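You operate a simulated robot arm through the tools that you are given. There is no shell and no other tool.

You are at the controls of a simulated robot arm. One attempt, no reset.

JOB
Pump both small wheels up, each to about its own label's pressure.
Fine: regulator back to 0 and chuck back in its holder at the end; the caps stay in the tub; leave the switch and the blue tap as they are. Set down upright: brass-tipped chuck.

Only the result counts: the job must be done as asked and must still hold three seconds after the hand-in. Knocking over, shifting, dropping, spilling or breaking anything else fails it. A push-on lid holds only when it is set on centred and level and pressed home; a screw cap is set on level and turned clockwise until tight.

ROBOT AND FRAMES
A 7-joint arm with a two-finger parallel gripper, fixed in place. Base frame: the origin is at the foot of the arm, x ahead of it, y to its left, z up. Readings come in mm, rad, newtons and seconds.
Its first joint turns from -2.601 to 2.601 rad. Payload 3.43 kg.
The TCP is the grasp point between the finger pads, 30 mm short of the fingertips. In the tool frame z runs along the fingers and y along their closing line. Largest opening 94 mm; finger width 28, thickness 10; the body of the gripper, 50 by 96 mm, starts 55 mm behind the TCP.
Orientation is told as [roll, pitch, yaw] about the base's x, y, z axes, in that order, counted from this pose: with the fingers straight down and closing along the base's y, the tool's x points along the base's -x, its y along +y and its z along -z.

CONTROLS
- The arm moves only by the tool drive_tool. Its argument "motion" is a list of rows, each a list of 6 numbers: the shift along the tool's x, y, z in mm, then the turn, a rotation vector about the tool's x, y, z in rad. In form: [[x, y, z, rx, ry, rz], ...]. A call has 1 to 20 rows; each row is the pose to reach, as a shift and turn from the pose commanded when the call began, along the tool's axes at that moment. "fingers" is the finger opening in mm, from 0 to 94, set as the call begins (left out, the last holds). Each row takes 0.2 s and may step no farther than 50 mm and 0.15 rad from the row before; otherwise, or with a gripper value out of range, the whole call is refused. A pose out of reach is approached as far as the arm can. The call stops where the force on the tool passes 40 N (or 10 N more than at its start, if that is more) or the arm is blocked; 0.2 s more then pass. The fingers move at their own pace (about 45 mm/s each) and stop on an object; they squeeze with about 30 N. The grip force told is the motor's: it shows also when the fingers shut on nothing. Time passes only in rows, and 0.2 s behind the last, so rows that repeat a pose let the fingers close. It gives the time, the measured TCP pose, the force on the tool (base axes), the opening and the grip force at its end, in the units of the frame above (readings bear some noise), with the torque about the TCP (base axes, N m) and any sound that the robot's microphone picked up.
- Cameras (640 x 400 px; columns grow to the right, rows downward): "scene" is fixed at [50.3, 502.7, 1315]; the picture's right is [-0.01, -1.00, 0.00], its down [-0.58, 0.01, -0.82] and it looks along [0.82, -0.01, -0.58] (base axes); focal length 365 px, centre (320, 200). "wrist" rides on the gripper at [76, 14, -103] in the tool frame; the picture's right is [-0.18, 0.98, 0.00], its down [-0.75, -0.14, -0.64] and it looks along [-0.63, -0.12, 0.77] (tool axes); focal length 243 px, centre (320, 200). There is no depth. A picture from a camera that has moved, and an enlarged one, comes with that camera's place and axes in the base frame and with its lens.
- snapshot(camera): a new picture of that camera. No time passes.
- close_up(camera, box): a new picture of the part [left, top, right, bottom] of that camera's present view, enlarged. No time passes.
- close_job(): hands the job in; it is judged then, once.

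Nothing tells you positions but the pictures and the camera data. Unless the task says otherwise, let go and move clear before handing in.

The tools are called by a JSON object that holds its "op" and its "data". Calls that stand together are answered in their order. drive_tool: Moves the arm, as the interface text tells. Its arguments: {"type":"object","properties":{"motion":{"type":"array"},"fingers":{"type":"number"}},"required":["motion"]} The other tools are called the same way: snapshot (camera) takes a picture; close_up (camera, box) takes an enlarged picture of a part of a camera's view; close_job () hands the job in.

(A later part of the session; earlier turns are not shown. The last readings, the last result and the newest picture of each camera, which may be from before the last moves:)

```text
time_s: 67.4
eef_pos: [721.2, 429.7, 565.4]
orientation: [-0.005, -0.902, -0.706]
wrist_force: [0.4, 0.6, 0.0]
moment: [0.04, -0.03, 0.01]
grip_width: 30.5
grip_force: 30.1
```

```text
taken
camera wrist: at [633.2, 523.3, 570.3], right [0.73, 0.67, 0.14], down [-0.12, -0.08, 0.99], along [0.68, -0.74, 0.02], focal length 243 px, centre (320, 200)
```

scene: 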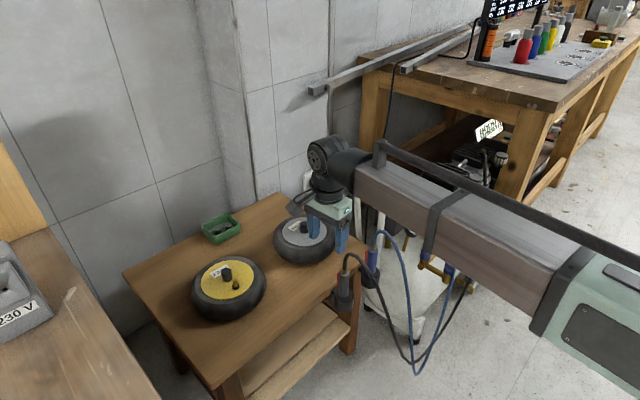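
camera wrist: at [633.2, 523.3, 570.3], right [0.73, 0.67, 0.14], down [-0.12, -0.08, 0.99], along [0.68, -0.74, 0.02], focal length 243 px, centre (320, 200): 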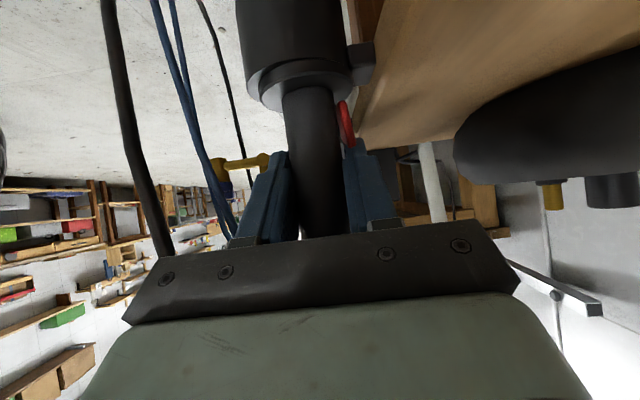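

{"op": "close_up", "data": {"camera": "wrist", "box": [220, 0, 360, 120]}}

{"op": "drive_tool", "data": {"motion": [[-7.8, 0, -6.2, 0, 0, 0], [-23.5, 0, -18.6, 0, 0, 0], [-47, 0, -37.3, 0, 0, 0], [-70.6, 0, -55.9, 0, 0, 0], [-94, 0, -74.5, 0, 0, 0]]}}

{"op": "close_up", "data": {"camera": "wrist", "box": [220, 0, 420, 180]}}

{"op": "snapshot", "data": {"camera": "wrist"}}

```text
3.33 times, centred on (290, 60) of wrist
camera zoom: at [633.2, 523.3, 570.3], right [0.73, 0.67, 0.14], down [-0.12, -0.08, 0.99], along [0.68, -0.74, 0.02], focal length 809 px, centre (420, 667)
```

zoom: 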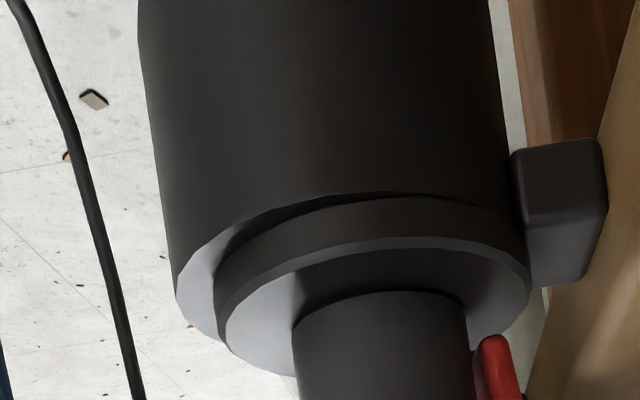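

```text
time_s: 68.6
eef_pos: [720.0, 432.1, 686.1]
orientation: [-0.005, -0.901, -0.707]
wrist_force: [0.5, -0.2, -1.3]
moment: [0.02, -0.02, 0.02]
grip_width: 30.5
grip_force: 30.3
```

```text
2.22 times, centred on (320, 90) of wrist
camera zoom: at [632.6, 525.0, 690.8], right [0.73, 0.67, 0.14], down [-0.12, -0.08, 0.99], along [0.67, -0.74, 0.02], focal length 539 px, centre (320, 444)
```

zoom: 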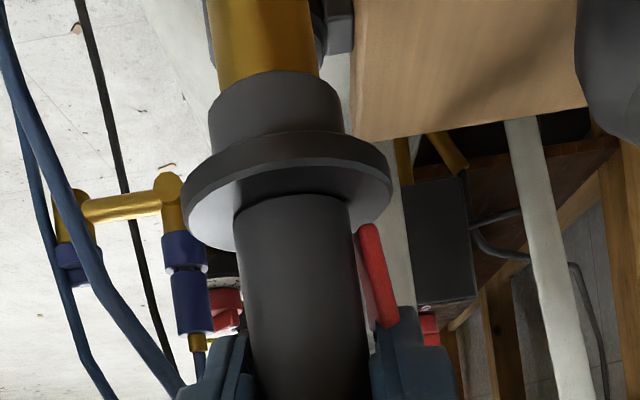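

```text
taken
camera wrist: at [632.6, 525.0, 690.8], right [0.73, 0.67, 0.14], down [-0.12, -0.08, 0.99], along [0.67, -0.74, 0.02], focal length 243 px, centre (320, 200)
```

wrist: 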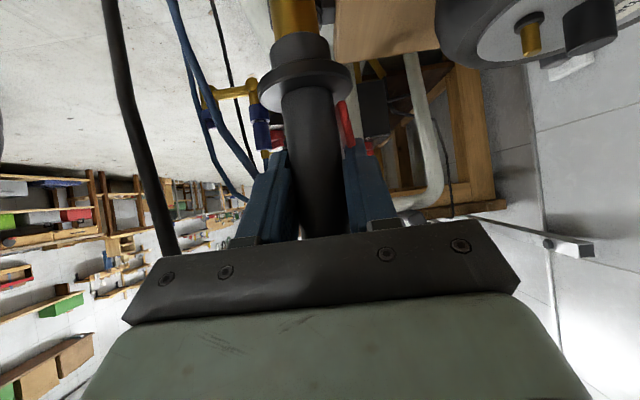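

The chuck is gripped much as before. I'll carry it toward the grey wheel, keeping the heading close to this one so the hose falls off the table front, and stop for a first view of the valve.

{"op": "drive_tool", "data": {"motion": [[-15, 10, -20, -0.025, 0, -0.02], [-28, 30, -38, -0.05, 0, -0.039], [-34, 50, -46, -0.074, 0, -0.059], [-37, 70, -52, -0.098, 0, -0.078], [-37.8, 89, -57, -0.123, 0, -0.0975]]}}

{"op": "snapshot", "data": {"camera": "wrist"}}

{"op": "close_up", "data": {"camera": "wrist", "box": [260, 0, 500, 120]}}

{"op": "snapshot", "data": {"camera": "scene"}}

```text
time_s: 69.8
eef_pos: [763.1, 513.9, 748.6]
orientation: [-0.005, -0.899, -0.548]
wrist_force: [0.3, 0.1, -0.6]
moment: [-0.01, 0.01, 0.03]
grip_width: 30.3
grip_force: 29.8
```

```text
taken
camera wrist: at [662.1, 592.1, 753.6], right [0.61, 0.78, 0.14], down [-0.1, -0.1, 0.99], along [0.78, -0.62, 0.02], focal length 243 px, centre (320, 200)
```

wrist: 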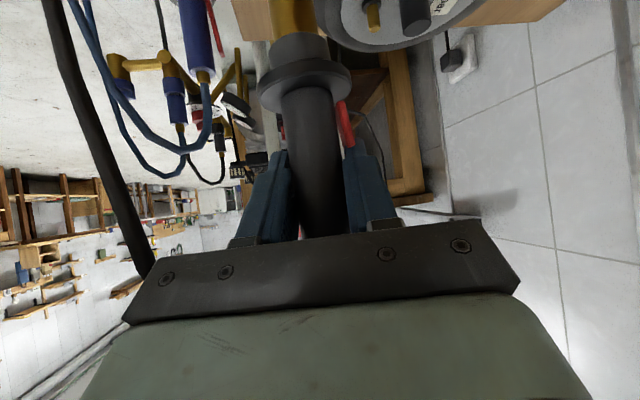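

```text
2.67 times, centred on (380, 60) of wrist
camera zoom: at [662.1, 592.1, 753.6], right [0.61, 0.78, 0.14], down [-0.1, -0.1, 0.99], along [0.78, -0.62, 0.02], focal length 647 px, centre (160, 573)
```

zoom: 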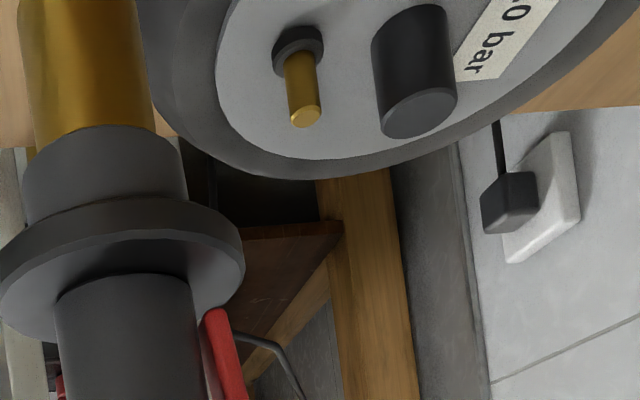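

```text
taken
```

scene: 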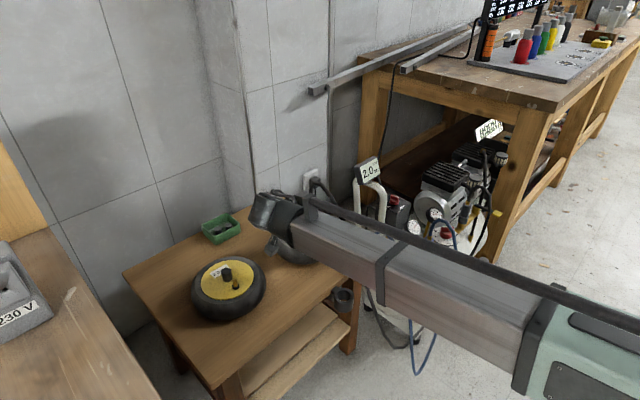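

The grey valve reads about (888.7, 508) from this side. I'll shift sideways for the matching view from the other side.

{"op": "drive_tool", "data": {"motion": [[0, 31, 0, 0, 0, 0], [0, 62, 0, 0, 0, 0], [0, 92, 0, 0, 0, 0], [0, 122.5, 0, 0, 0, 0]]}}

{"op": "snapshot", "data": {"camera": "wrist"}}

{"op": "close_up", "data": {"camera": "wrist", "box": [120, 0, 360, 120]}}

{"op": "snapshot", "data": {"camera": "scene"}}

```text
time_s: 70.8
eef_pos: [827.3, 617.2, 749.2]
orientation: [-0.004, -0.9, -0.548]
wrist_force: [0.6, -0.5, -1.1]
moment: [0.01, 0.03, 0.02]
grip_width: 30.9
grip_force: 29.9
```

```text
taken
camera wrist: at [726.4, 696.0, 754.7], right [0.61, 0.78, 0.14], down [-0.1, -0.1, 0.99], along [0.78, -0.62, 0.02], focal length 243 px, centre (320, 200)
```

wrist: 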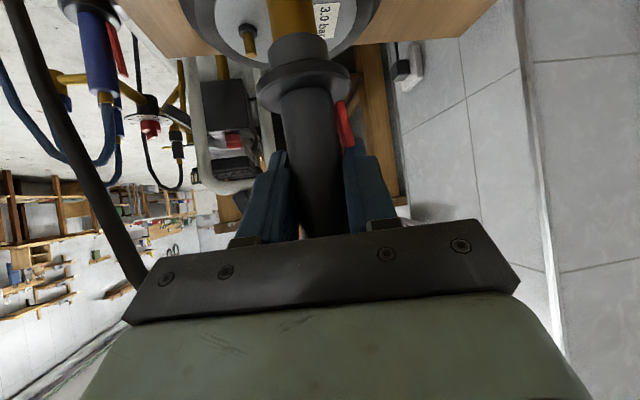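

```text
2.67 times, centred on (240, 60) of wrist
camera zoom: at [726.4, 696.0, 754.7], right [0.61, 0.78, 0.14], down [-0.1, -0.1, 0.99], along [0.78, -0.62, 0.02], focal length 647 px, centre (533, 573)
```

zoom: 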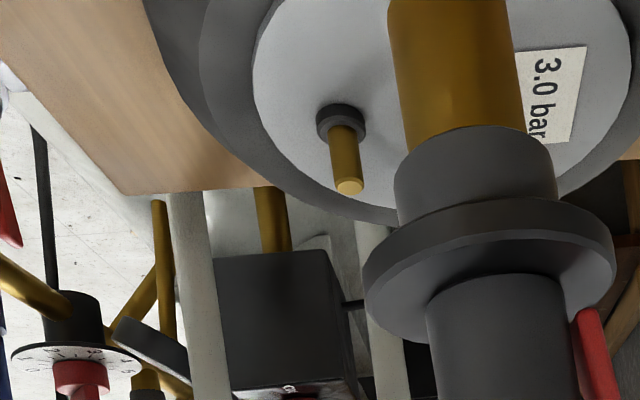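

```text
taken
```

scene: 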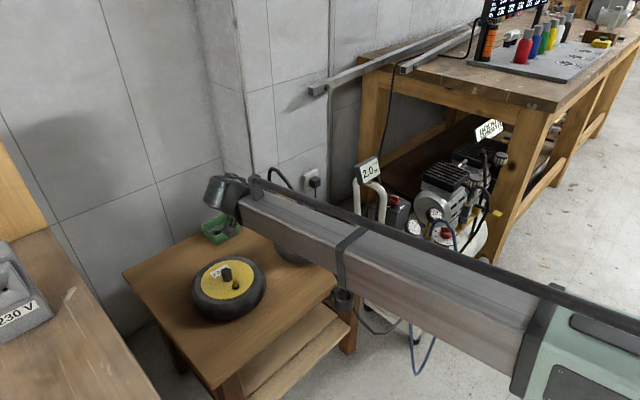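

Both views agree: the grey valve top is at (887.8, 508.5, 604.5). I'll move the chuck above it and come down in steps, as on the first wheel.

{"op": "drive_tool", "data": {"motion": [[-15, -15.2, 22, 0, 0, 0], [-30, -30.4, 44.5, 0, 0, 0], [-44.5, -45.6, 67, 0, 0, 0], [-59, -60.8, 89, 0, 0, 0]]}}

{"op": "snapshot", "data": {"camera": "wrist"}}

{"op": "close_up", "data": {"camera": "scene", "box": [220, 160, 380, 290]}}

```text
time_s: 71.8
eef_pos: [885.7, 508.2, 741.1]
orientation: [-0.005, -0.901, -0.549]
wrist_force: [-0.1, -0.2, -1.6]
moment: [-0.02, 0.03, 0.0]
grip_width: 30.6
grip_force: 29.8
```

```text
taken
camera wrist: at [784.4, 587.7, 745.6], right [0.61, 0.78, 0.14], down [-0.1, -0.1, 0.99], along [0.78, -0.62, 0.02], focal length 243 px, centre (320, 200)
```

wrist: 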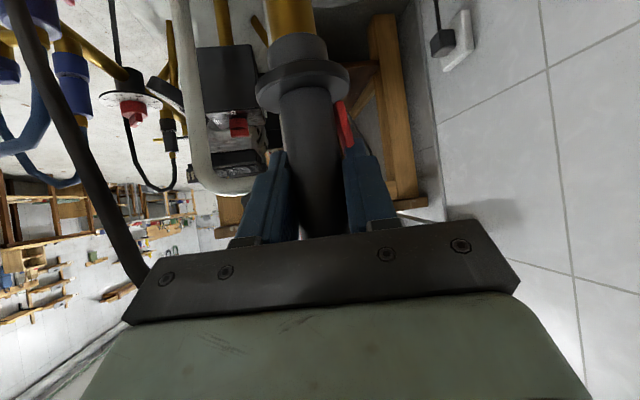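

```text
3.08 times, centred on (300, 225) of scene
camera zoom: at [50.3, 502.7, 1315.0], right [-0.01, -1.0, 0.0], down [-0.58, 0.01, -0.82], along [0.82, -0.01, -0.58], focal length 1122 px, centre (382, 123)
```

zoom: 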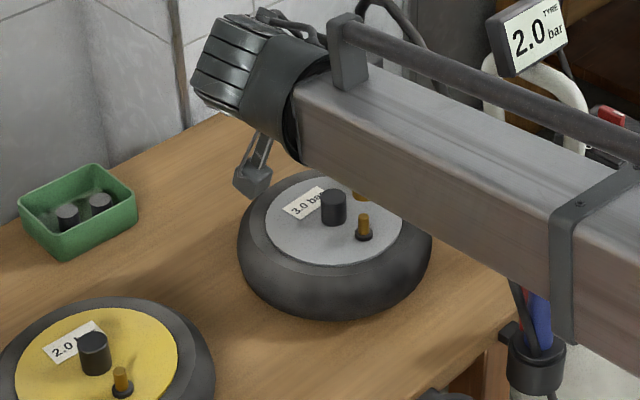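

{"op": "close_up", "data": {"camera": "scene", "box": [280, 190, 360, 250]}}

{"op": "close_up", "data": {"camera": "scene", "box": [320, 220, 460, 340]}}

```text
6.67 times, centred on (320, 220) of scene
camera zoom: at [50.3, 502.7, 1315.0], right [-0.01, -1.0, 0.0], down [-0.58, 0.01, -0.82], along [0.82, -0.01, -0.58], focal length 2430 px, centre (320, 67)
```

zoom: 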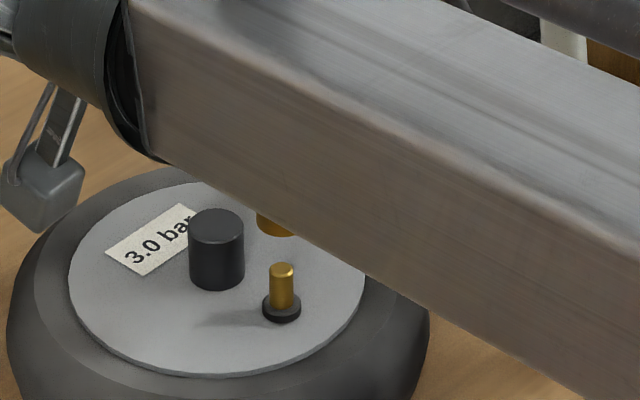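

```text
3.33 times, centred on (390, 280) of scene
camera zoom: at [50.3, 502.7, 1315.0], right [-0.01, -1.0, 0.0], down [-0.58, 0.01, -0.82], along [0.82, -0.01, -0.58], focal length 1215 px, centre (87, -67)
```

zoom: 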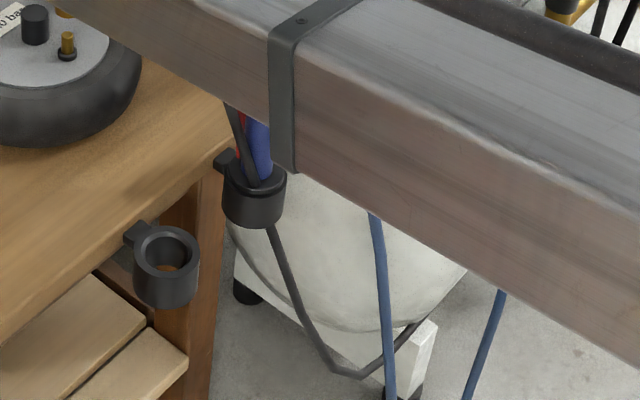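

The tip shows just under the forearm, about 1 mm right of the valve line. I'll correct that and lower.

{"op": "drive_tool", "data": {"motion": [[5.2, 0.6, 3.7, 0, 0, 0], [10.2, 1.2, 7.6, 0, 0, 0], [15.1, 1.2, 11.5, 0, 0, 0]]}}

{"op": "close_up", "data": {"camera": "scene", "box": [290, 205, 340, 245]}}

```text
time_s: 72.6
eef_pos: [885.7, 509.8, 721.9]
orientation: [-0.005, -0.901, -0.549]
wrist_force: [-0.8, 0.2, -1.2]
moment: [-0.03, 0.01, 0.02]
grip_width: 30.8
grip_force: 29.6
```

```text
10.00 times, centred on (315, 225) of scene
camera zoom: at [50.3, 502.7, 1315.0], right [-0.01, -1.0, 0.0], down [-0.58, 0.01, -0.82], along [0.82, -0.01, -0.58], focal length 3646 px, centre (370, -50)
```

zoom: 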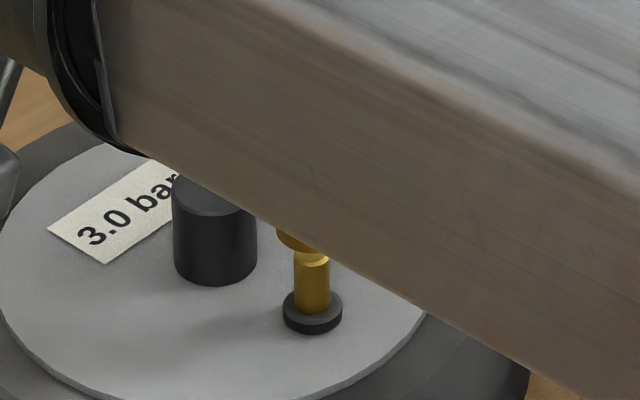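

{"op": "drive_tool", "data": {"motion": [[2.35, 0.6, 1.87, 0, 0, 0], [4.7, 0.6, 3.74, 0, 0, 0]]}}

{"op": "close_up", "data": {"camera": "scene", "box": [290, 205, 340, 245]}}

{"op": "close_up", "data": {"camera": "scene", "box": [340, 150, 420, 210]}}

```text
time_s: 73.2
eef_pos: [886.3, 510.0, 715.5]
orientation: [-0.006, -0.902, -0.55]
wrist_force: [-1.0, -0.2, -1.7]
moment: [-0.02, 0.01, 0.02]
grip_width: 30.5
grip_force: 29.8
```

```text
10.00 times, centred on (315, 225) of scene
camera zoom: at [50.3, 502.7, 1315.0], right [-0.01, -1.0, 0.0], down [-0.58, 0.01, -0.82], along [0.82, -0.01, -0.58], focal length 3646 px, centre (370, -50)
```

zoom: 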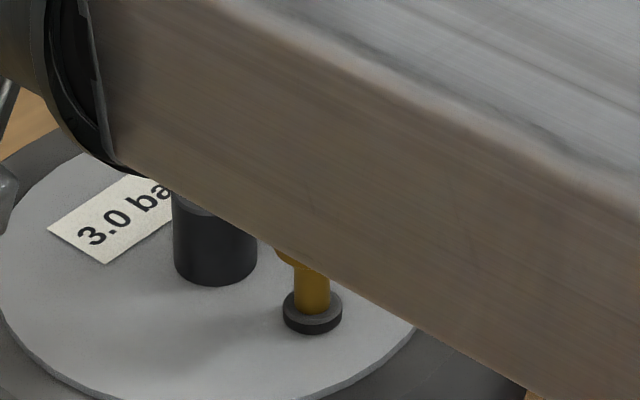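

```text
6.67 times, centred on (380, 180) of scene
camera zoom: at [50.3, 502.7, 1315.0], right [-0.01, -1.0, 0.0], down [-0.58, 0.01, -0.82], along [0.82, -0.01, -0.58], focal length 2430 px, centre (-80, 333)
```

zoom: 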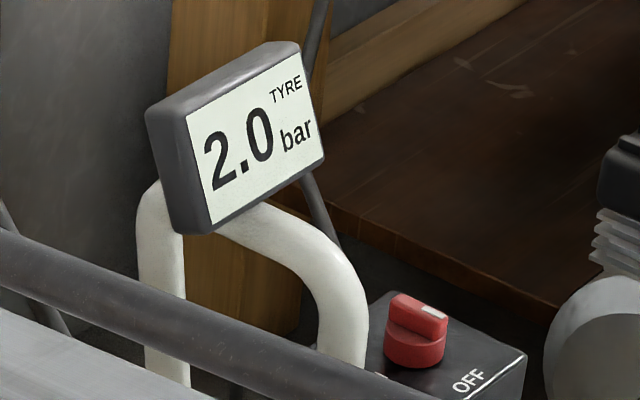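

{"op": "drive_tool", "data": {"motion": [[2.35, 0, 1.87, 0, 0, 0], [4.7, 0, 3.74, 0, 0, 0]]}}

{"op": "close_up", "data": {"camera": "scene", "box": [340, 150, 420, 210]}}

```text
time_s: 73.8
eef_pos: [886.3, 509.9, 711.8]
orientation: [-0.004, -0.903, -0.552]
wrist_force: [-0.3, 1.4, 8.6]
moment: [0.15, 0.01, -0.01]
grip_width: 30.4
grip_force: 29.8
```

```text
6.67 times, centred on (380, 180) of scene
camera zoom: at [50.3, 502.7, 1315.0], right [-0.01, -1.0, 0.0], down [-0.58, 0.01, -0.82], along [0.82, -0.01, -0.58], focal length 2430 px, centre (-80, 333)
```

zoom: 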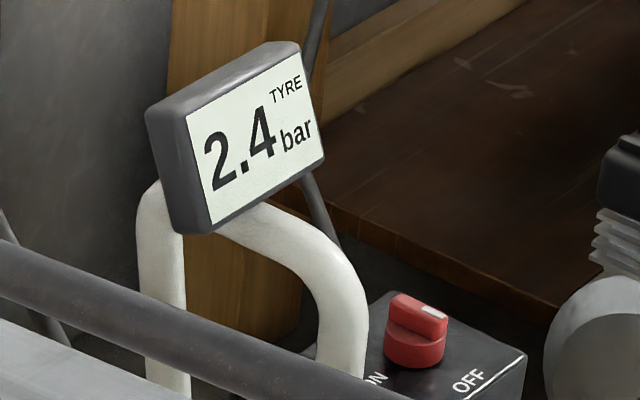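

It is sealed and inflating (2.4 bar). I'll hold until it levels at the regulator's setting.

{"op": "drive_tool", "data": {"motion": [[0, 0, 0, 0, 0, 0], [0, 0, 0, 0, 0, 0], [0, 0, 0, 0, 0, 0], [0, 0, 0, 0, 0, 0]]}}

{"op": "close_up", "data": {"camera": "scene", "box": [340, 150, 420, 210]}}

```text
time_s: 74.8
eef_pos: [886.1, 510.0, 711.7]
orientation: [-0.003, -0.903, -0.551]
wrist_force: [1.2, 0.6, 18.4]
moment: [0.12, -0.11, 0.01]
grip_width: 30.4
grip_force: 29.8
```

```text
6.67 times, centred on (380, 180) of scene
camera zoom: at [50.3, 502.7, 1315.0], right [-0.01, -1.0, 0.0], down [-0.58, 0.01, -0.82], along [0.82, -0.01, -0.58], focal length 2430 px, centre (-80, 333)
```

zoom: 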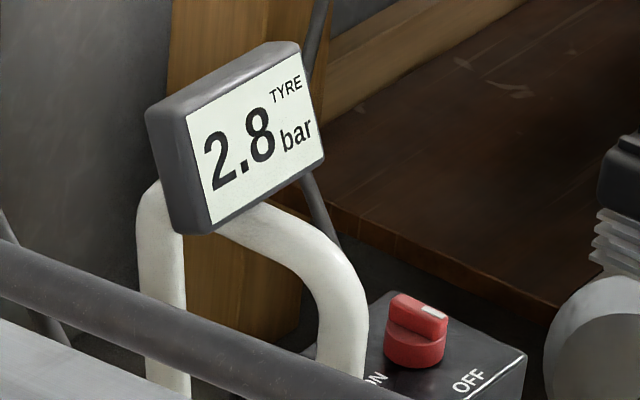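

{"op": "drive_tool", "data": {"motion": [[0, 0, 0, 0, 0, 0], [0, 0, 0, 0, 0, 0], [0, 0, 0, 0, 0, 0], [0, 0, 0, 0, 0, 0], [0, 0, 0, 0, 0, 0], [0, 0, 0, 0, 0, 0]]}}

{"op": "close_up", "data": {"camera": "scene", "box": [340, 150, 420, 210]}}

```text
time_s: 76.2
eef_pos: [885.4, 509.4, 712.3]
orientation: [-0.004, -0.903, -0.552]
wrist_force: [0.6, 1.2, 18.2]
moment: [0.05, -0.12, 0.0]
grip_width: 29.7
grip_force: 29.8
```

```text
6.67 times, centred on (380, 180) of scene
camera zoom: at [50.3, 502.7, 1315.0], right [-0.01, -1.0, 0.0], down [-0.58, 0.01, -0.82], along [0.82, -0.01, -0.58], focal length 2430 px, centre (-80, 333)
```

zoom: 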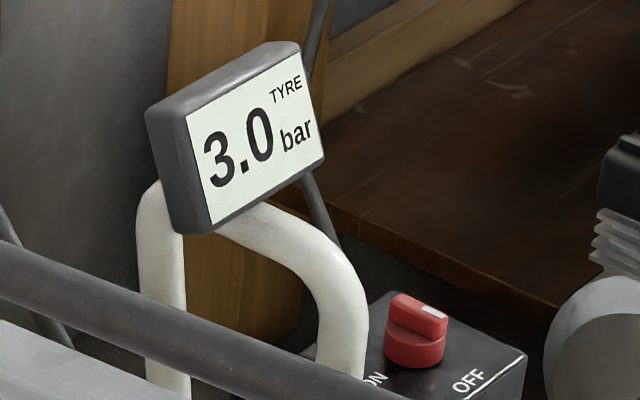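

It reads 3.0 bar. One more short hold to settle, then lift straight off.

{"op": "drive_tool", "data": {"motion": [[0, 0, 0, 0, 0, 0], [0, 0, 0, 0, 0, 0]]}}

{"op": "close_up", "data": {"camera": "scene", "box": [340, 150, 420, 210]}}

{"op": "drive_tool", "data": {"motion": [[-7.8, 0, -6.2, 0, 0, 0], [-23.5, 0, -18.6, 0, 0, 0], [-39.2, 0, -31.1, 0, 0, 0]]}}

{"op": "close_up", "data": {"camera": "wrist", "box": [220, 0, 420, 180]}}

{"op": "snapshot", "data": {"camera": "scene"}}

```text
time_s: 76.8
eef_pos: [886.8, 510.0, 711.0]
orientation: [-0.004, -0.902, -0.55]
wrist_force: [-0.7, -0.4, 17.1]
moment: [0.02, -0.02, -0.02]
grip_width: 29.7
grip_force: 30.1
```

```text
6.67 times, centred on (380, 180) of scene
camera zoom: at [50.3, 502.7, 1315.0], right [-0.01, -1.0, 0.0], down [-0.58, 0.01, -0.82], along [0.82, -0.01, -0.58], focal length 2430 px, centre (-80, 333)
```

zoom: 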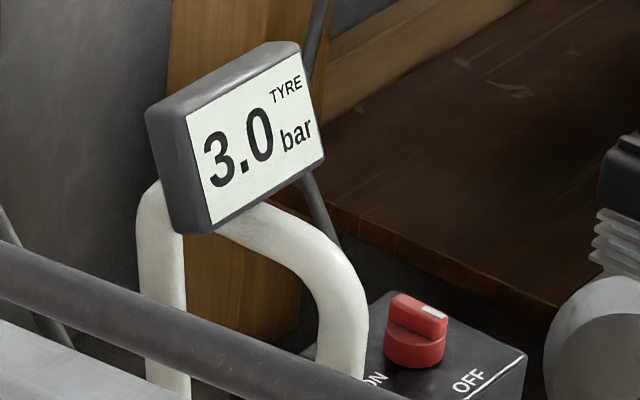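

```text
time_s: 77.6
eef_pos: [887.4, 508.1, 760.3]
orientation: [-0.004, -0.901, -0.55]
wrist_force: [0.4, 1.6, -1.5]
moment: [0.01, -0.06, 0.0]
grip_width: 29.7
grip_force: 30.3
```

```text
2.22 times, centred on (320, 90) of wrist
camera zoom: at [786.1, 587.6, 765.2], right [0.61, 0.78, 0.14], down [-0.1, -0.1, 0.99], along [0.78, -0.62, 0.02], focal length 539 px, centre (320, 444)
```

zoom: 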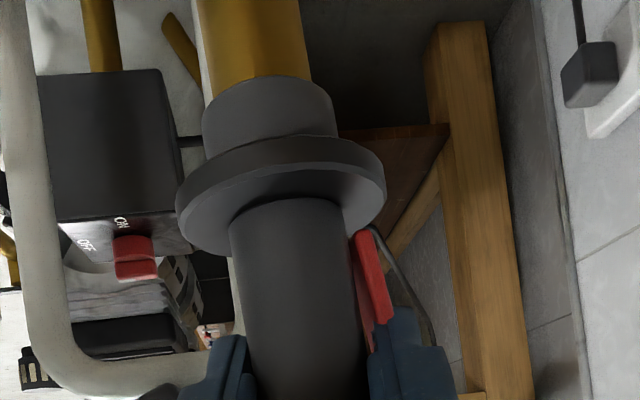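

```text
taken
```

scene: 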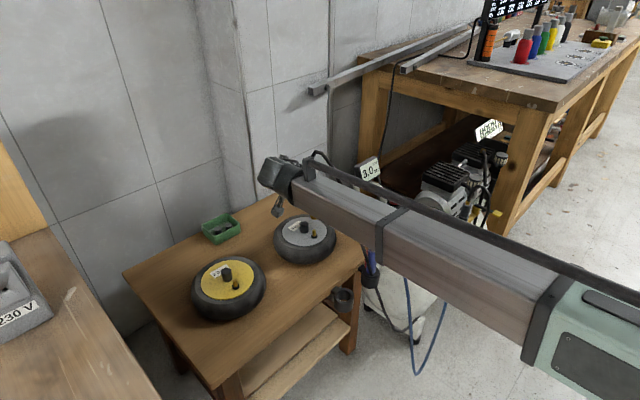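

Both tyres are filled (2.0 and 3.0 bar). Now back to the holder with the chuck at the same pick heading.

{"op": "drive_tool", "data": {"motion": [[19.7, -25.7, -6, 0.02, 0, 0.016], [39.4, -51.4, -12, 0.041, 0, 0.033], [59, -77, -18, 0.062, 0, 0.049], [78.8, -102.7, -24.3, 0.083, 0, 0.065], [98.5, -128.4, -30.3, 0.103, 0, 0.082], [118.2, -154.1, -36.4, 0.1239, 0, 0.0981]]}}

{"op": "drive_tool", "data": {"motion": [[0, 0, 0, 0, 0, 0]]}}

{"op": "snapshot", "data": {"camera": "wrist"}}

```text
time_s: 79.0
eef_pos: [717.8, 431.5, 690.3]
orientation: [-0.007, -0.902, -0.709]
wrist_force: [0.2, 0.4, -1.6]
moment: [0.01, 0.02, -0.06]
grip_width: 29.9
grip_force: 30.2
```

```text
time_s: 79.4
eef_pos: [719.0, 431.8, 688.7]
orientation: [-0.006, -0.903, -0.709]
wrist_force: [0.6, 0.4, -0.8]
moment: [0.0, 0.0, 0.0]
grip_width: 29.6
grip_force: 29.6
```

```text
taken
camera wrist: at [631.6, 526.0, 693.7], right [0.73, 0.67, 0.14], down [-0.12, -0.08, 0.99], along [0.67, -0.74, 0.02], focal length 243 px, centre (320, 200)
```

wrist: 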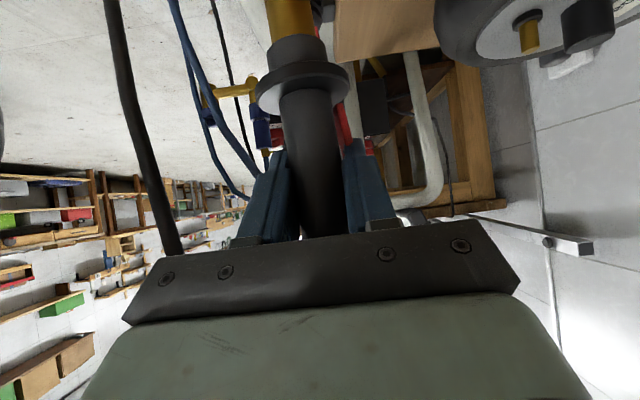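

{"op": "drive_tool", "data": {"motion": [[17, -1.5, 16.5, 0, 0, 0], [35, -1.5, 31, 0, 0, 0], [53, -1.5, 45.4, 0, 0, 0], [71.3, -1.5, 59.8, 0, 0, 0]]}}

{"op": "close_up", "data": {"camera": "wrist", "box": [220, 0, 360, 75]}}

```text
time_s: 80.4
eef_pos: [720.0, 430.5, 597.8]
orientation: [-0.007, -0.904, -0.709]
wrist_force: [-0.7, -0.6, -1.9]
moment: [0.03, 0.02, -0.01]
grip_width: 29.6
grip_force: 30.2
```

```text
4.57 times, centred on (290, 38) of wrist
camera zoom: at [633.6, 524.2, 602.7], right [0.73, 0.67, 0.14], down [-0.12, -0.08, 0.99], along [0.67, -0.74, 0.02], focal length 1109 px, centre (457, 943)
```

zoom: 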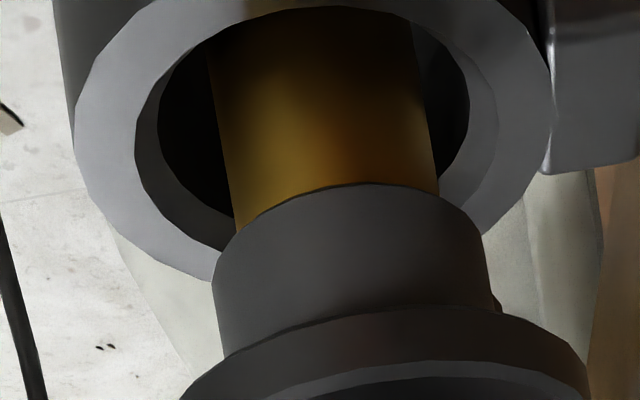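

{"op": "drive_tool", "data": {"motion": [[3.9, -1.0, 3.1, 0, 0, 0], [7.8, -1.0, 6.2, 0, 0, 0], [11, -1.0, 8.7, 0, 0, 0]]}}

{"op": "close_up", "data": {"camera": "wrist", "box": [220, 0, 360, 75]}}

```text
time_s: 81.2
eef_pos: [719.4, 429.6, 583.7]
orientation: [-0.006, -0.9, -0.708]
wrist_force: [-0.4, -0.4, -0.8]
moment: [-0.02, -0.02, -0.01]
grip_width: 29.4
grip_force: 30.1
```

```text
4.57 times, centred on (290, 38) of wrist
camera zoom: at [632.1, 523.0, 587.9], right [0.73, 0.67, 0.14], down [-0.12, -0.08, 0.99], along [0.67, -0.74, 0.02], focal length 1109 px, centre (457, 943)
```

zoom: 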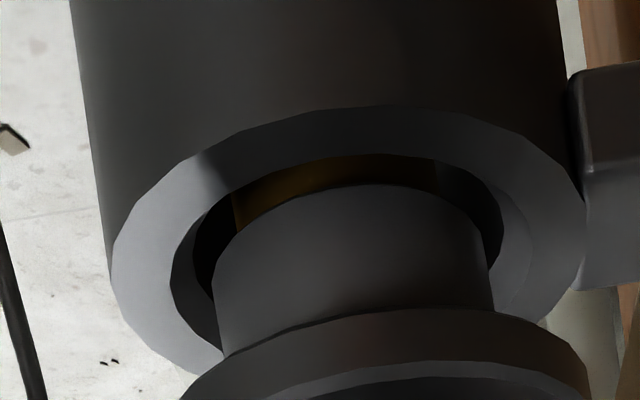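

Well centred. Lowering further in small steps.

{"op": "drive_tool", "data": {"motion": [[3.1, 0, 2.5, 0, 0, 0], [6.3, 0, 5.0, 0, 0, 0], [9.4, 0, 7.5, 0, 0, 0]]}}

{"op": "close_up", "data": {"camera": "wrist", "box": [220, 0, 360, 120]}}

```text
time_s: 82.0
eef_pos: [719.1, 431.6, 570.2]
orientation: [-0.005, -0.902, -0.71]
wrist_force: [0.1, -0.2, -1.4]
moment: [0.0, -0.01, 0.01]
grip_width: 29.5
grip_force: 30.4
```

```text
3.33 times, centred on (290, 60) of wrist
camera zoom: at [631.8, 522.4, 575.6], right [0.73, 0.67, 0.14], down [-0.12, -0.08, 0.99], along [0.67, -0.74, 0.02], focal length 809 px, centre (420, 667)
```

zoom: 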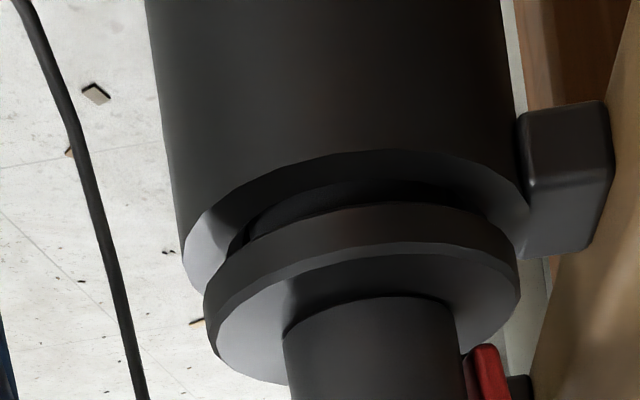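

{"op": "drive_tool", "data": {"motion": [[1.6, 0, 1.24, 0, 0, 0], [3.1, 0, 2.5, 0, 0, 0]]}}

{"op": "close_up", "data": {"camera": "wrist", "box": [220, 0, 360, 120]}}

```text
time_s: 82.6
eef_pos: [719.4, 428.8, 566.9]
orientation: [-0.005, -0.902, -0.709]
wrist_force: [0.1, -0.1, -0.9]
moment: [0.0, -0.04, -0.02]
grip_width: 29.8
grip_force: 30.1
```

```text
3.33 times, centred on (290, 60) of wrist
camera zoom: at [631.9, 522.6, 571.8], right [0.73, 0.67, 0.14], down [-0.12, -0.08, 0.99], along [0.67, -0.74, 0.02], focal length 809 px, centre (420, 667)
```

zoom: 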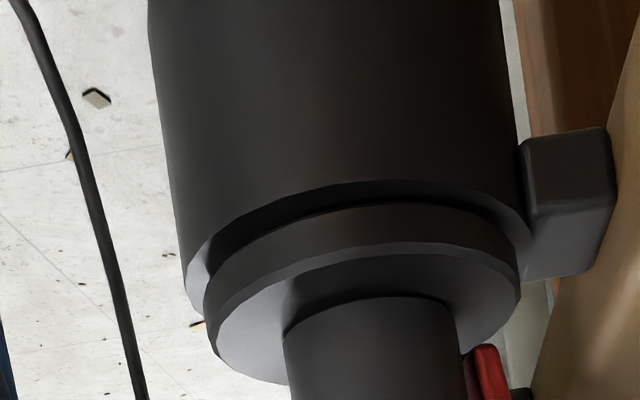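

{"op": "drive_tool", "data": {"motion": [[1.0, 0, 0.8, 0, 0, 0], [2.0, 0, 1.6, 0, 0, 0]]}}

{"op": "close_up", "data": {"camera": "wrist", "box": [220, 0, 360, 120]}}

```text
time_s: 83.2
eef_pos: [718.8, 428.7, 566.3]
orientation: [-0.004, -0.903, -0.709]
wrist_force: [-2.2, 2.2, 5.5]
moment: [0.21, -0.01, 0.07]
grip_width: 29.5
grip_force: 30.1
```

```text
3.33 times, centred on (290, 60) of wrist
camera zoom: at [631.7, 522.4, 570.1], right [0.73, 0.67, 0.14], down [-0.12, -0.08, 0.99], along [0.67, -0.74, 0.02], focal length 809 px, centre (420, 667)
```

zoom: 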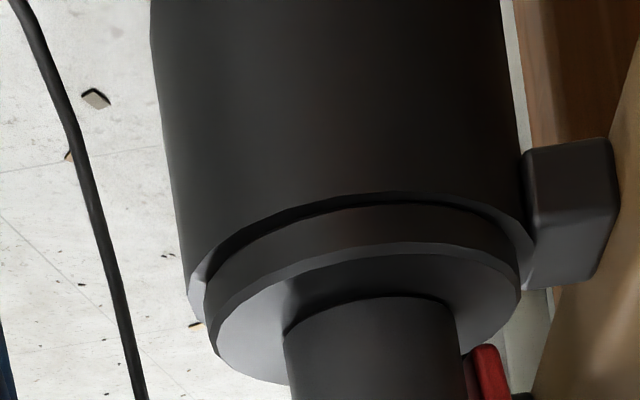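

Contact with the holder rim is made, with the flange nearly flush. I'll press it 0.8 mm more and release.

{"op": "drive_tool", "data": {"motion": [[0.7, 0, 0.55, 0, 0, 0]]}}

{"op": "drive_tool", "data": {"motion": [[0, 0, 0, 0, 0, 0], [0, 0, 0, 0, 0, 0], [0, 0, 0, 0, 0, 0]], "fingers": 66}}

{"op": "close_up", "data": {"camera": "wrist", "box": [220, 0, 400, 150]}}

{"op": "snapshot", "data": {"camera": "wrist"}}

```text
time_s: 83.6
eef_pos: [719.2, 428.4, 565.7]
orientation: [-0.003, -0.903, -0.71]
wrist_force: [-5.5, 1.6, 13.8]
moment: [0.34, 0.0, 0.1]
grip_width: 29.7
grip_force: 30.3
```

```text
time_s: 84.4
eef_pos: [718.1, 428.5, 564.1]
orientation: [-0.006, -0.903, -0.709]
wrist_force: [0.3, -0.3, 0.4]
moment: [0.0, 0.02, 0.0]
grip_width: 66.2
grip_force: 0.1
```

```text
2.67 times, centred on (310, 75) of wrist
camera zoom: at [632.1, 522.2, 568.8], right [0.73, 0.67, 0.14], down [-0.12, -0.08, 0.99], along [0.67, -0.74, 0.02], focal length 647 px, centre (347, 533)
```

zoom: 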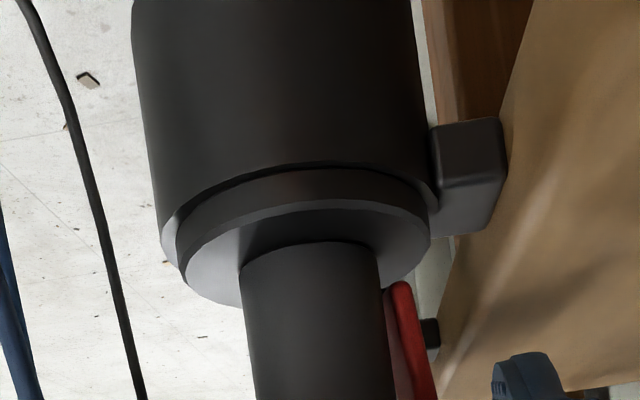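

```text
taken
camera wrist: at [632.1, 522.2, 568.8], right [0.73, 0.67, 0.14], down [-0.12, -0.08, 0.99], along [0.67, -0.74, 0.02], focal length 243 px, centre (320, 200)
```

wrist: 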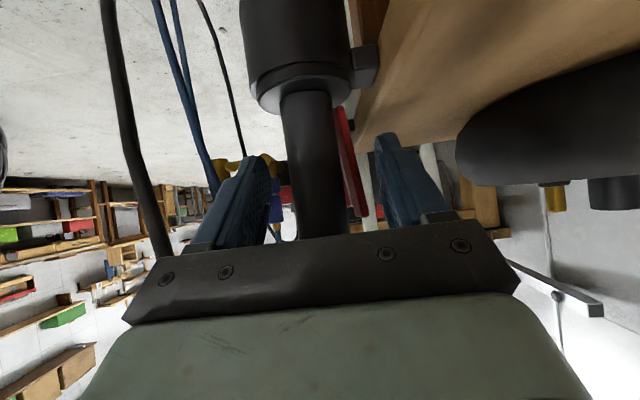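

The chuck is back in its holder. I'll retreat along the finger axis, rise upright and go to the knob for the last adjustment.

{"op": "drive_tool", "data": {"motion": [[0, 0, -20, 0, 0, 0], [0, 0, -50, 0, 0, 0], [0, 0, -90, 0, 0, 0]]}}

{"op": "drive_tool", "data": {"motion": [[-16, 0, -12.5, 0, 0.1128, 0], [-31, 0, -25, 0, 0.2255, 0], [-47, 0, -37, 0, 0.338, 0], [-63, 0, -50, 0, 0.451, 0], [-78, 0, -62, 0, 0.564, 0], [-94, 0, -74, 0, 0.677, 0], [-110, 0, -87, 0, 0.789, 0], [-125.5, 0, -99.2, 0, 0.902, 0]]}}

{"op": "snapshot", "data": {"camera": "scene"}}

{"op": "close_up", "data": {"camera": "scene", "box": [320, 240, 420, 320]}}

```text
time_s: 85.2
eef_pos: [665.5, 473.0, 619.8]
orientation: [-0.006, -0.902, -0.709]
wrist_force: [-0.1, 0.4, 0.7]
moment: [-0.01, 0.01, -0.04]
grip_width: 66.0
grip_force: 0.1
```

```text
time_s: 87.0
eef_pos: [666.3, 476.1, 779.5]
orientation: [-0.005, 0.003, -0.713]
wrist_force: [-1.0, 0.5, -0.6]
moment: [0.04, -0.01, 0.0]
grip_width: 65.8
grip_force: 0.2
```

```text
taken
```

scene: 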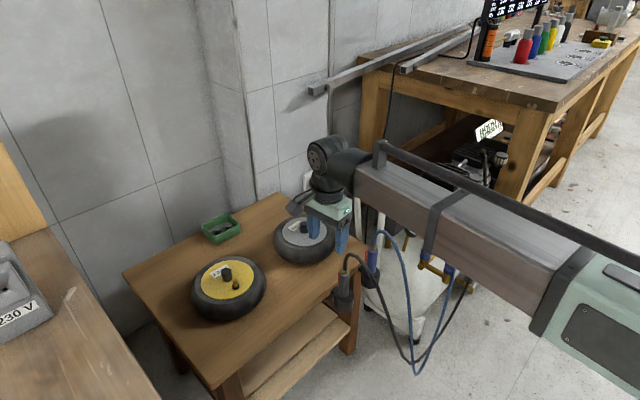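

```text
5.00 times, centred on (370, 280) of scene
camera zoom: at [50.3, 502.7, 1315.0], right [-0.01, -1.0, 0.0], down [-0.58, 0.01, -0.82], along [0.82, -0.01, -0.58], focal length 1823 px, centre (70, -200)
```

zoom: 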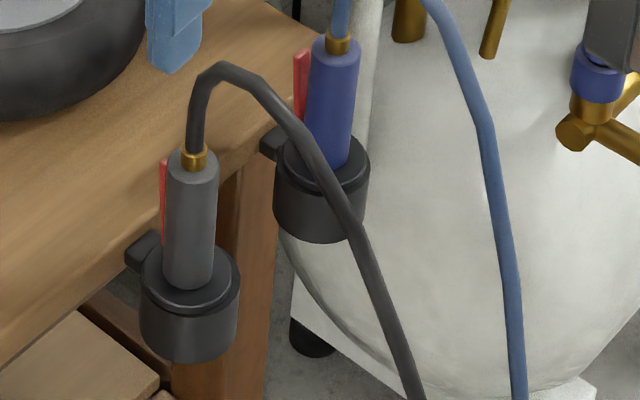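

The chuck stands upright in its holder, as at the start. Now over to the knob at yaw −1.571.

{"op": "drive_tool", "data": {"motion": [[-45.8, -12, 0, 0, 0, 0.086], [-91.5, -24, 0, 0, 0, 0.172], [-137.3, -36, 0, 0, 0, 0.257], [-183, -48.5, 0, 0, 0, 0.343], [-229, -60.6, 0, 0, 0, 0.429], [-274.6, -72.7, 0, 0, 0, 0.515], [-320.4, -84.8, 0, 0, 0, 0.6], [-366, -97, 0, 0, 0, 0.686], [-412, -109, 0, 0, 0, 0.772], [-457.7, -121.2, 0, 0, 0, 0.858]], "fingers": 36}}

{"op": "snapshot", "data": {"camera": "wrist"}}

{"op": "close_up", "data": {"camera": "wrist", "box": [260, 30, 440, 150]}}

```text
time_s: 89.2
eef_pos: [933.2, 83.5, 781.4]
orientation: [-0.001, -0.004, -1.571]
wrist_force: [-0.3, -0.3, 0.4]
moment: [0.0, 0.01, 0.0]
grip_width: 36.1
grip_force: 0.1
```

```text
taken
camera wrist: at [947.1, 159.9, 883.8], right [0.98, -0.19, 0.0], down [-0.14, -0.75, 0.64], along [-0.12, -0.63, -0.77], focal length 243 px, centre (320, 200)
```

wrist: 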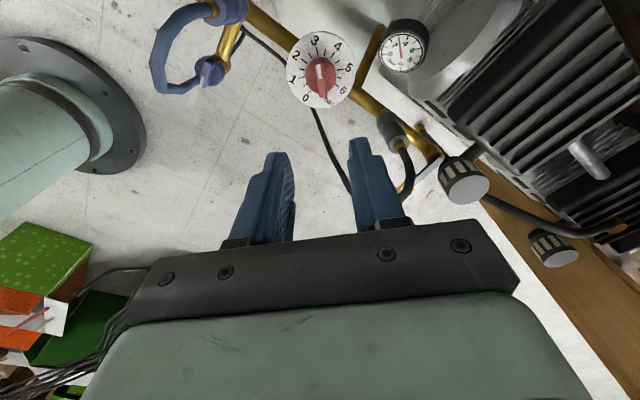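

```text
3.33 times, centred on (350, 90) of wrist
camera zoom: at [947.1, 159.9, 883.8], right [0.98, -0.19, 0.0], down [-0.14, -0.75, 0.64], along [-0.12, -0.63, -0.77], focal length 809 px, centre (220, 567)
```

zoom: 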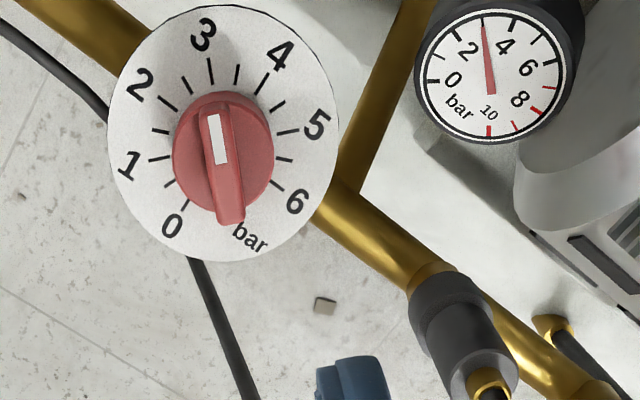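

{"op": "drive_tool", "data": {"motion": [[0, 0.5, 45, 0, 0, 0], [0, 0.7, 90, 0, 0, 0], [0, 0.7, 135, 0, 0, 0], [0, 0.7, 172, 0, 0, 0]]}}

{"op": "close_up", "data": {"camera": "wrist", "box": [255, 85, 385, 195]}}

```text
time_s: 90.2
eef_pos: [931.6, 85.2, 608.2]
orientation: [-0.002, -0.002, -1.572]
wrist_force: [-0.1, -0.4, 0.9]
moment: [0.02, 0.01, -0.02]
grip_width: 36.1
grip_force: 0.1
```

```text
3.64 times, centred on (320, 140) of wrist
camera zoom: at [946.6, 161.1, 710.3], right [0.98, -0.18, 0.0], down [-0.14, -0.75, 0.64], along [-0.12, -0.63, -0.77], focal length 882 px, centre (320, 418)
```

zoom: 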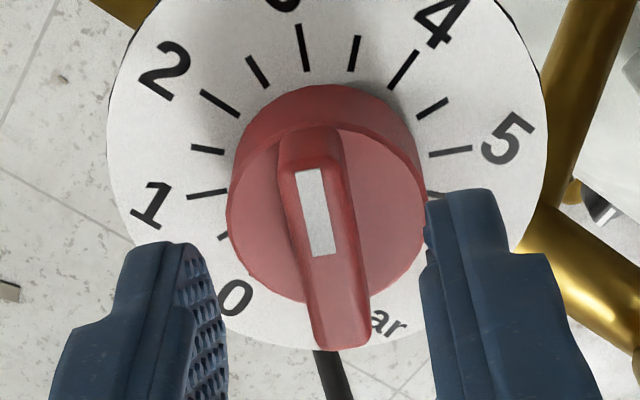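

{"op": "drive_tool", "data": {"motion": [[0, 0.8, 7, 0, 0, 0], [0, 0.8, 14, 0, 0, 0]]}}

{"op": "drive_tool", "data": {"motion": [[0, 0, 0, 0, 0, 0], [0, 0, 0, 0, 0, 0], [0, 0, 0, 0, 0, 0]], "fingers": 0}}

{"op": "drive_tool", "data": {"motion": [[0, 0, 0, 0, 0, -0.1], [0, 0, 0, 0, 0, -0.2], [0, 0, 0, 0, 0, -0.3]]}}

```text
time_s: 90.8
eef_pos: [933.2, 84.2, 593.0]
orientation: [-0.002, -0.004, -1.572]
wrist_force: [-0.3, 0.0, -0.7]
moment: [0.03, -0.01, -0.02]
grip_width: 35.8
grip_force: 0.0
```

```text
time_s: 91.6
eef_pos: [933.1, 84.1, 592.6]
orientation: [-0.002, -0.001, -1.57]
wrist_force: [0.3, 0.0, -1.2]
moment: [0.06, -0.15, 0.0]
grip_width: 10.9
grip_force: 41.3
```

```text
time_s: 92.4
eef_pos: [934.1, 83.9, 592.2]
orientation: [-0.006, -0.001, -1.268]
wrist_force: [-5.5, 5.1, -8.4]
moment: [-1.13, -0.61, 0.0]
grip_width: 11.3
grip_force: 44.6
```

{"op": "drive_tool", "data": {"motion": [[0, 0, 0, 0, 0, -0.1], [0, 0, 0, 0, 0, -0.2], [0, 0, 0, 0, 0, -0.3]]}}

{"op": "close_up", "data": {"camera": "scene", "box": [400, 170, 500, 260]}}

```text
time_s: 93.2
eef_pos: [934.1, 83.8, 593.3]
orientation: [-0.005, 0.003, -0.969]
wrist_force: [-12.7, 10.3, -15.6]
moment: [-0.27, -0.39, -0.02]
grip_width: 10.7
grip_force: 45.2
```

```text
4.44 times, centred on (450, 215) of scene
camera zoom: at [50.3, 502.7, 1315.0], right [-0.01, -1.0, 0.0], down [-0.58, 0.01, -0.82], along [0.82, -0.01, -0.58], focal length 1620 px, centre (-258, 133)
```

zoom: 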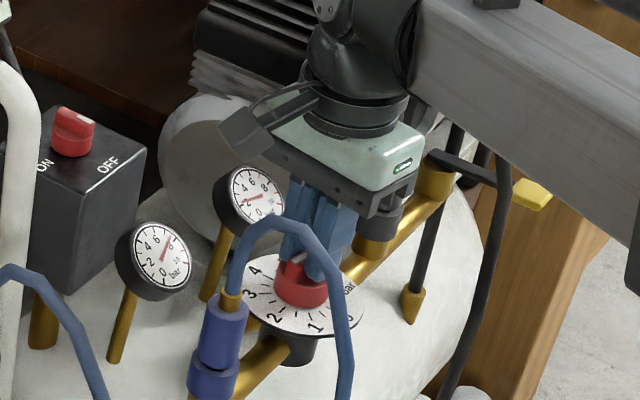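

Loads are building a little; I'll release, regrip and continue.

{"op": "drive_tool", "data": {"motion": [[0, 0, 0, 0, 0, 0], [0, 0, 0, 0, 0, 0]], "fingers": 36}}

{"op": "close_up", "data": {"camera": "wrist", "box": [255, 85, 385, 195]}}

```text
time_s: 93.8
eef_pos: [935.6, 83.5, 593.3]
orientation: [-0.003, -0.001, -0.97]
wrist_force: [1.2, -0.4, 0.3]
moment: [-0.01, -0.01, -0.02]
grip_width: 35.9
grip_force: 0.0
```

```text
3.64 times, centred on (320, 140) of wrist
camera zoom: at [903.8, 154.3, 696.9], right [0.92, 0.4, 0.0], down [0.31, -0.7, 0.64], along [0.26, -0.59, -0.77], focal length 882 px, centre (320, 418)
```

zoom: 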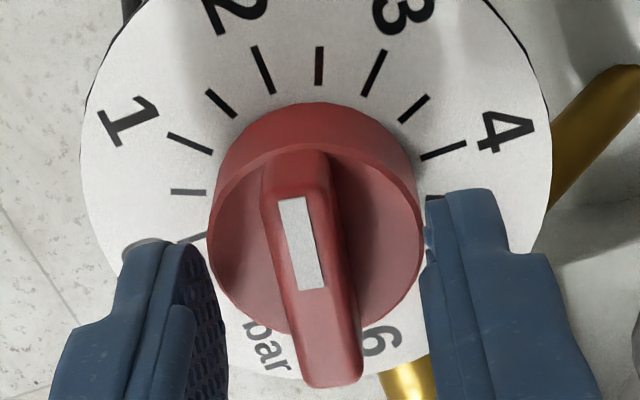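

{"op": "drive_tool", "data": {"motion": [[3.5, -1.0, 0, 0, 0, 0], [3.5, -1.0, 0, 0, 0, 0]]}}

{"op": "drive_tool", "data": {"motion": [[0, 0, 0, 0, 0, 0], [0, 0, 0, 0, 0, 0], [0, 0, 0, 0, 0, 0]], "fingers": 0}}

{"op": "drive_tool", "data": {"motion": [[0, 0, 0, 0, 0, -0.1], [0, 0, 0, 0, 0, -0.2], [0, 0, 0, 0, 0, -0.3], [0, 0, 0, 0, 0, -0.4]]}}

```text
time_s: 94.4
eef_pos: [931.0, 85.8, 593.0]
orientation: [-0.003, 0.002, -0.971]
wrist_force: [0.2, -0.3, -0.6]
moment: [-0.03, 0.03, -0.01]
grip_width: 35.9
grip_force: 0.2
```

```text
time_s: 95.2
eef_pos: [930.6, 88.0, 593.7]
orientation: [-0.002, 0.001, -0.97]
wrist_force: [9.2, 7.2, -0.3]
moment: [0.16, -0.32, 0.04]
grip_width: 11.1
grip_force: 40.8
```

```text
time_s: 96.2
eef_pos: [931.8, 85.8, 593.4]
orientation: [-0.004, -0.001, -0.569]
wrist_force: [8.2, 8.2, -5.2]
moment: [-0.44, -1.5, 0.05]
grip_width: 10.8
grip_force: 44.5
```

{"op": "drive_tool", "data": {"motion": [[0, 0.7, 0, 0, 0, -0.1], [0, 0.7, 0, 0, 0, -0.2], [0, 0.7, 0, 0, 0, -0.3], [0, 0.7, 0, 0, 0, -0.4]]}}

{"op": "close_up", "data": {"camera": "scene", "box": [400, 170, 500, 260]}}

```text
time_s: 97.2
eef_pos: [931.2, 85.4, 592.8]
orientation: [-0.007, 0.004, -0.168]
wrist_force: [-4.3, -10.4, -10.7]
moment: [-0.17, -1.26, -0.06]
grip_width: 10.8
grip_force: 44.8
```

```text
4.44 times, centred on (450, 215) of scene
camera zoom: at [50.3, 502.7, 1315.0], right [-0.01, -1.0, 0.0], down [-0.58, 0.01, -0.82], along [0.82, -0.01, -0.58], focal length 1620 px, centre (-258, 133)
```

zoom: 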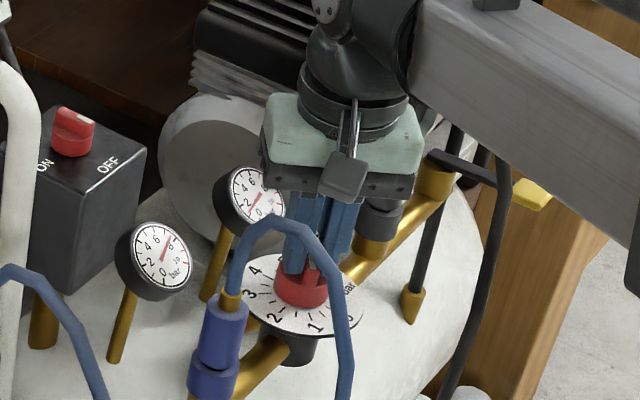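

{"op": "drive_tool", "data": {"motion": [[0, -0.7, 0, 0, 0, -0.1], [0, -0.8, 0, 0, 0, -0.2], [0, -0.8, 0, 0, 0, -0.3], [0, -0.8, 0, 0, 0, -0.4]]}}

{"op": "close_up", "data": {"camera": "scene", "box": [410, 195, 460, 235]}}

```text
time_s: 98.2
eef_pos: [931.5, 85.9, 593.3]
orientation: [-0.003, 0.005, 0.233]
wrist_force: [-8.0, -18.0, -7.0]
moment: [-0.28, 0.32, -0.03]
grip_width: 11.0
grip_force: 44.5
```

```text
10.00 times, centred on (435, 215) of scene
camera zoom: at [50.3, 502.7, 1315.0], right [-0.01, -1.0, 0.0], down [-0.58, 0.01, -0.82], along [0.82, -0.01, -0.58], focal length 3646 px, centre (-830, 50)
```

zoom: 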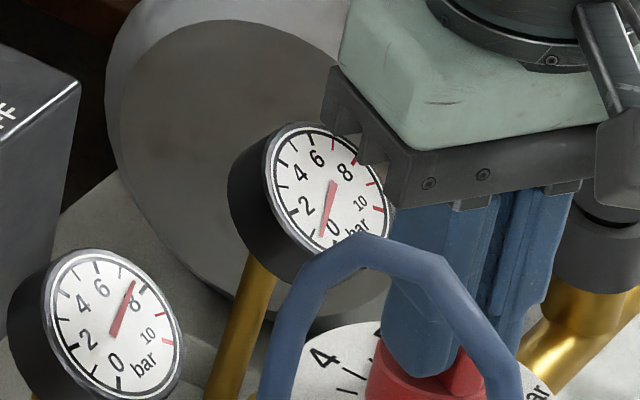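

Now about 0.7 bar. I'll release, regrip and finish the turn to zero.

{"op": "drive_tool", "data": {"motion": [[0, 0, 0, 0, 0, 0], [0, 0, 0, 0, 0, 0]], "fingers": 36}}

{"op": "close_up", "data": {"camera": "wrist", "box": [255, 85, 385, 195]}}

```text
time_s: 98.8
eef_pos: [931.8, 86.2, 594.0]
orientation: [-0.001, 0.001, 0.23]
wrist_force: [-0.8, -0.1, -0.4]
moment: [-0.02, 0.03, -0.03]
grip_width: 35.9
grip_force: 0.1
```

```text
3.64 times, centred on (320, 140) of wrist
camera zoom: at [854.9, 82.3, 697.3], right [-0.05, 1.0, 0.0], down [0.77, 0.04, 0.64], along [0.64, 0.03, -0.77], focal length 882 px, centre (320, 418)
```

zoom: 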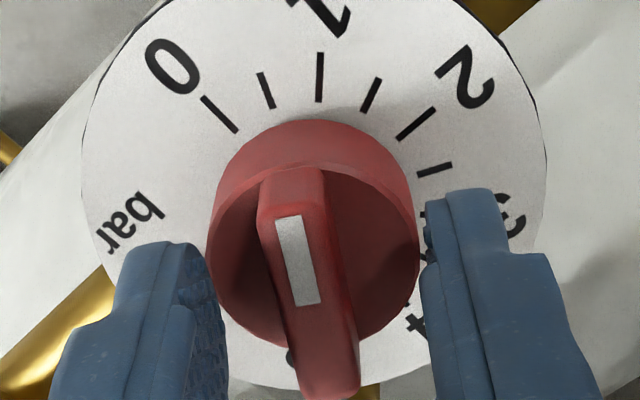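

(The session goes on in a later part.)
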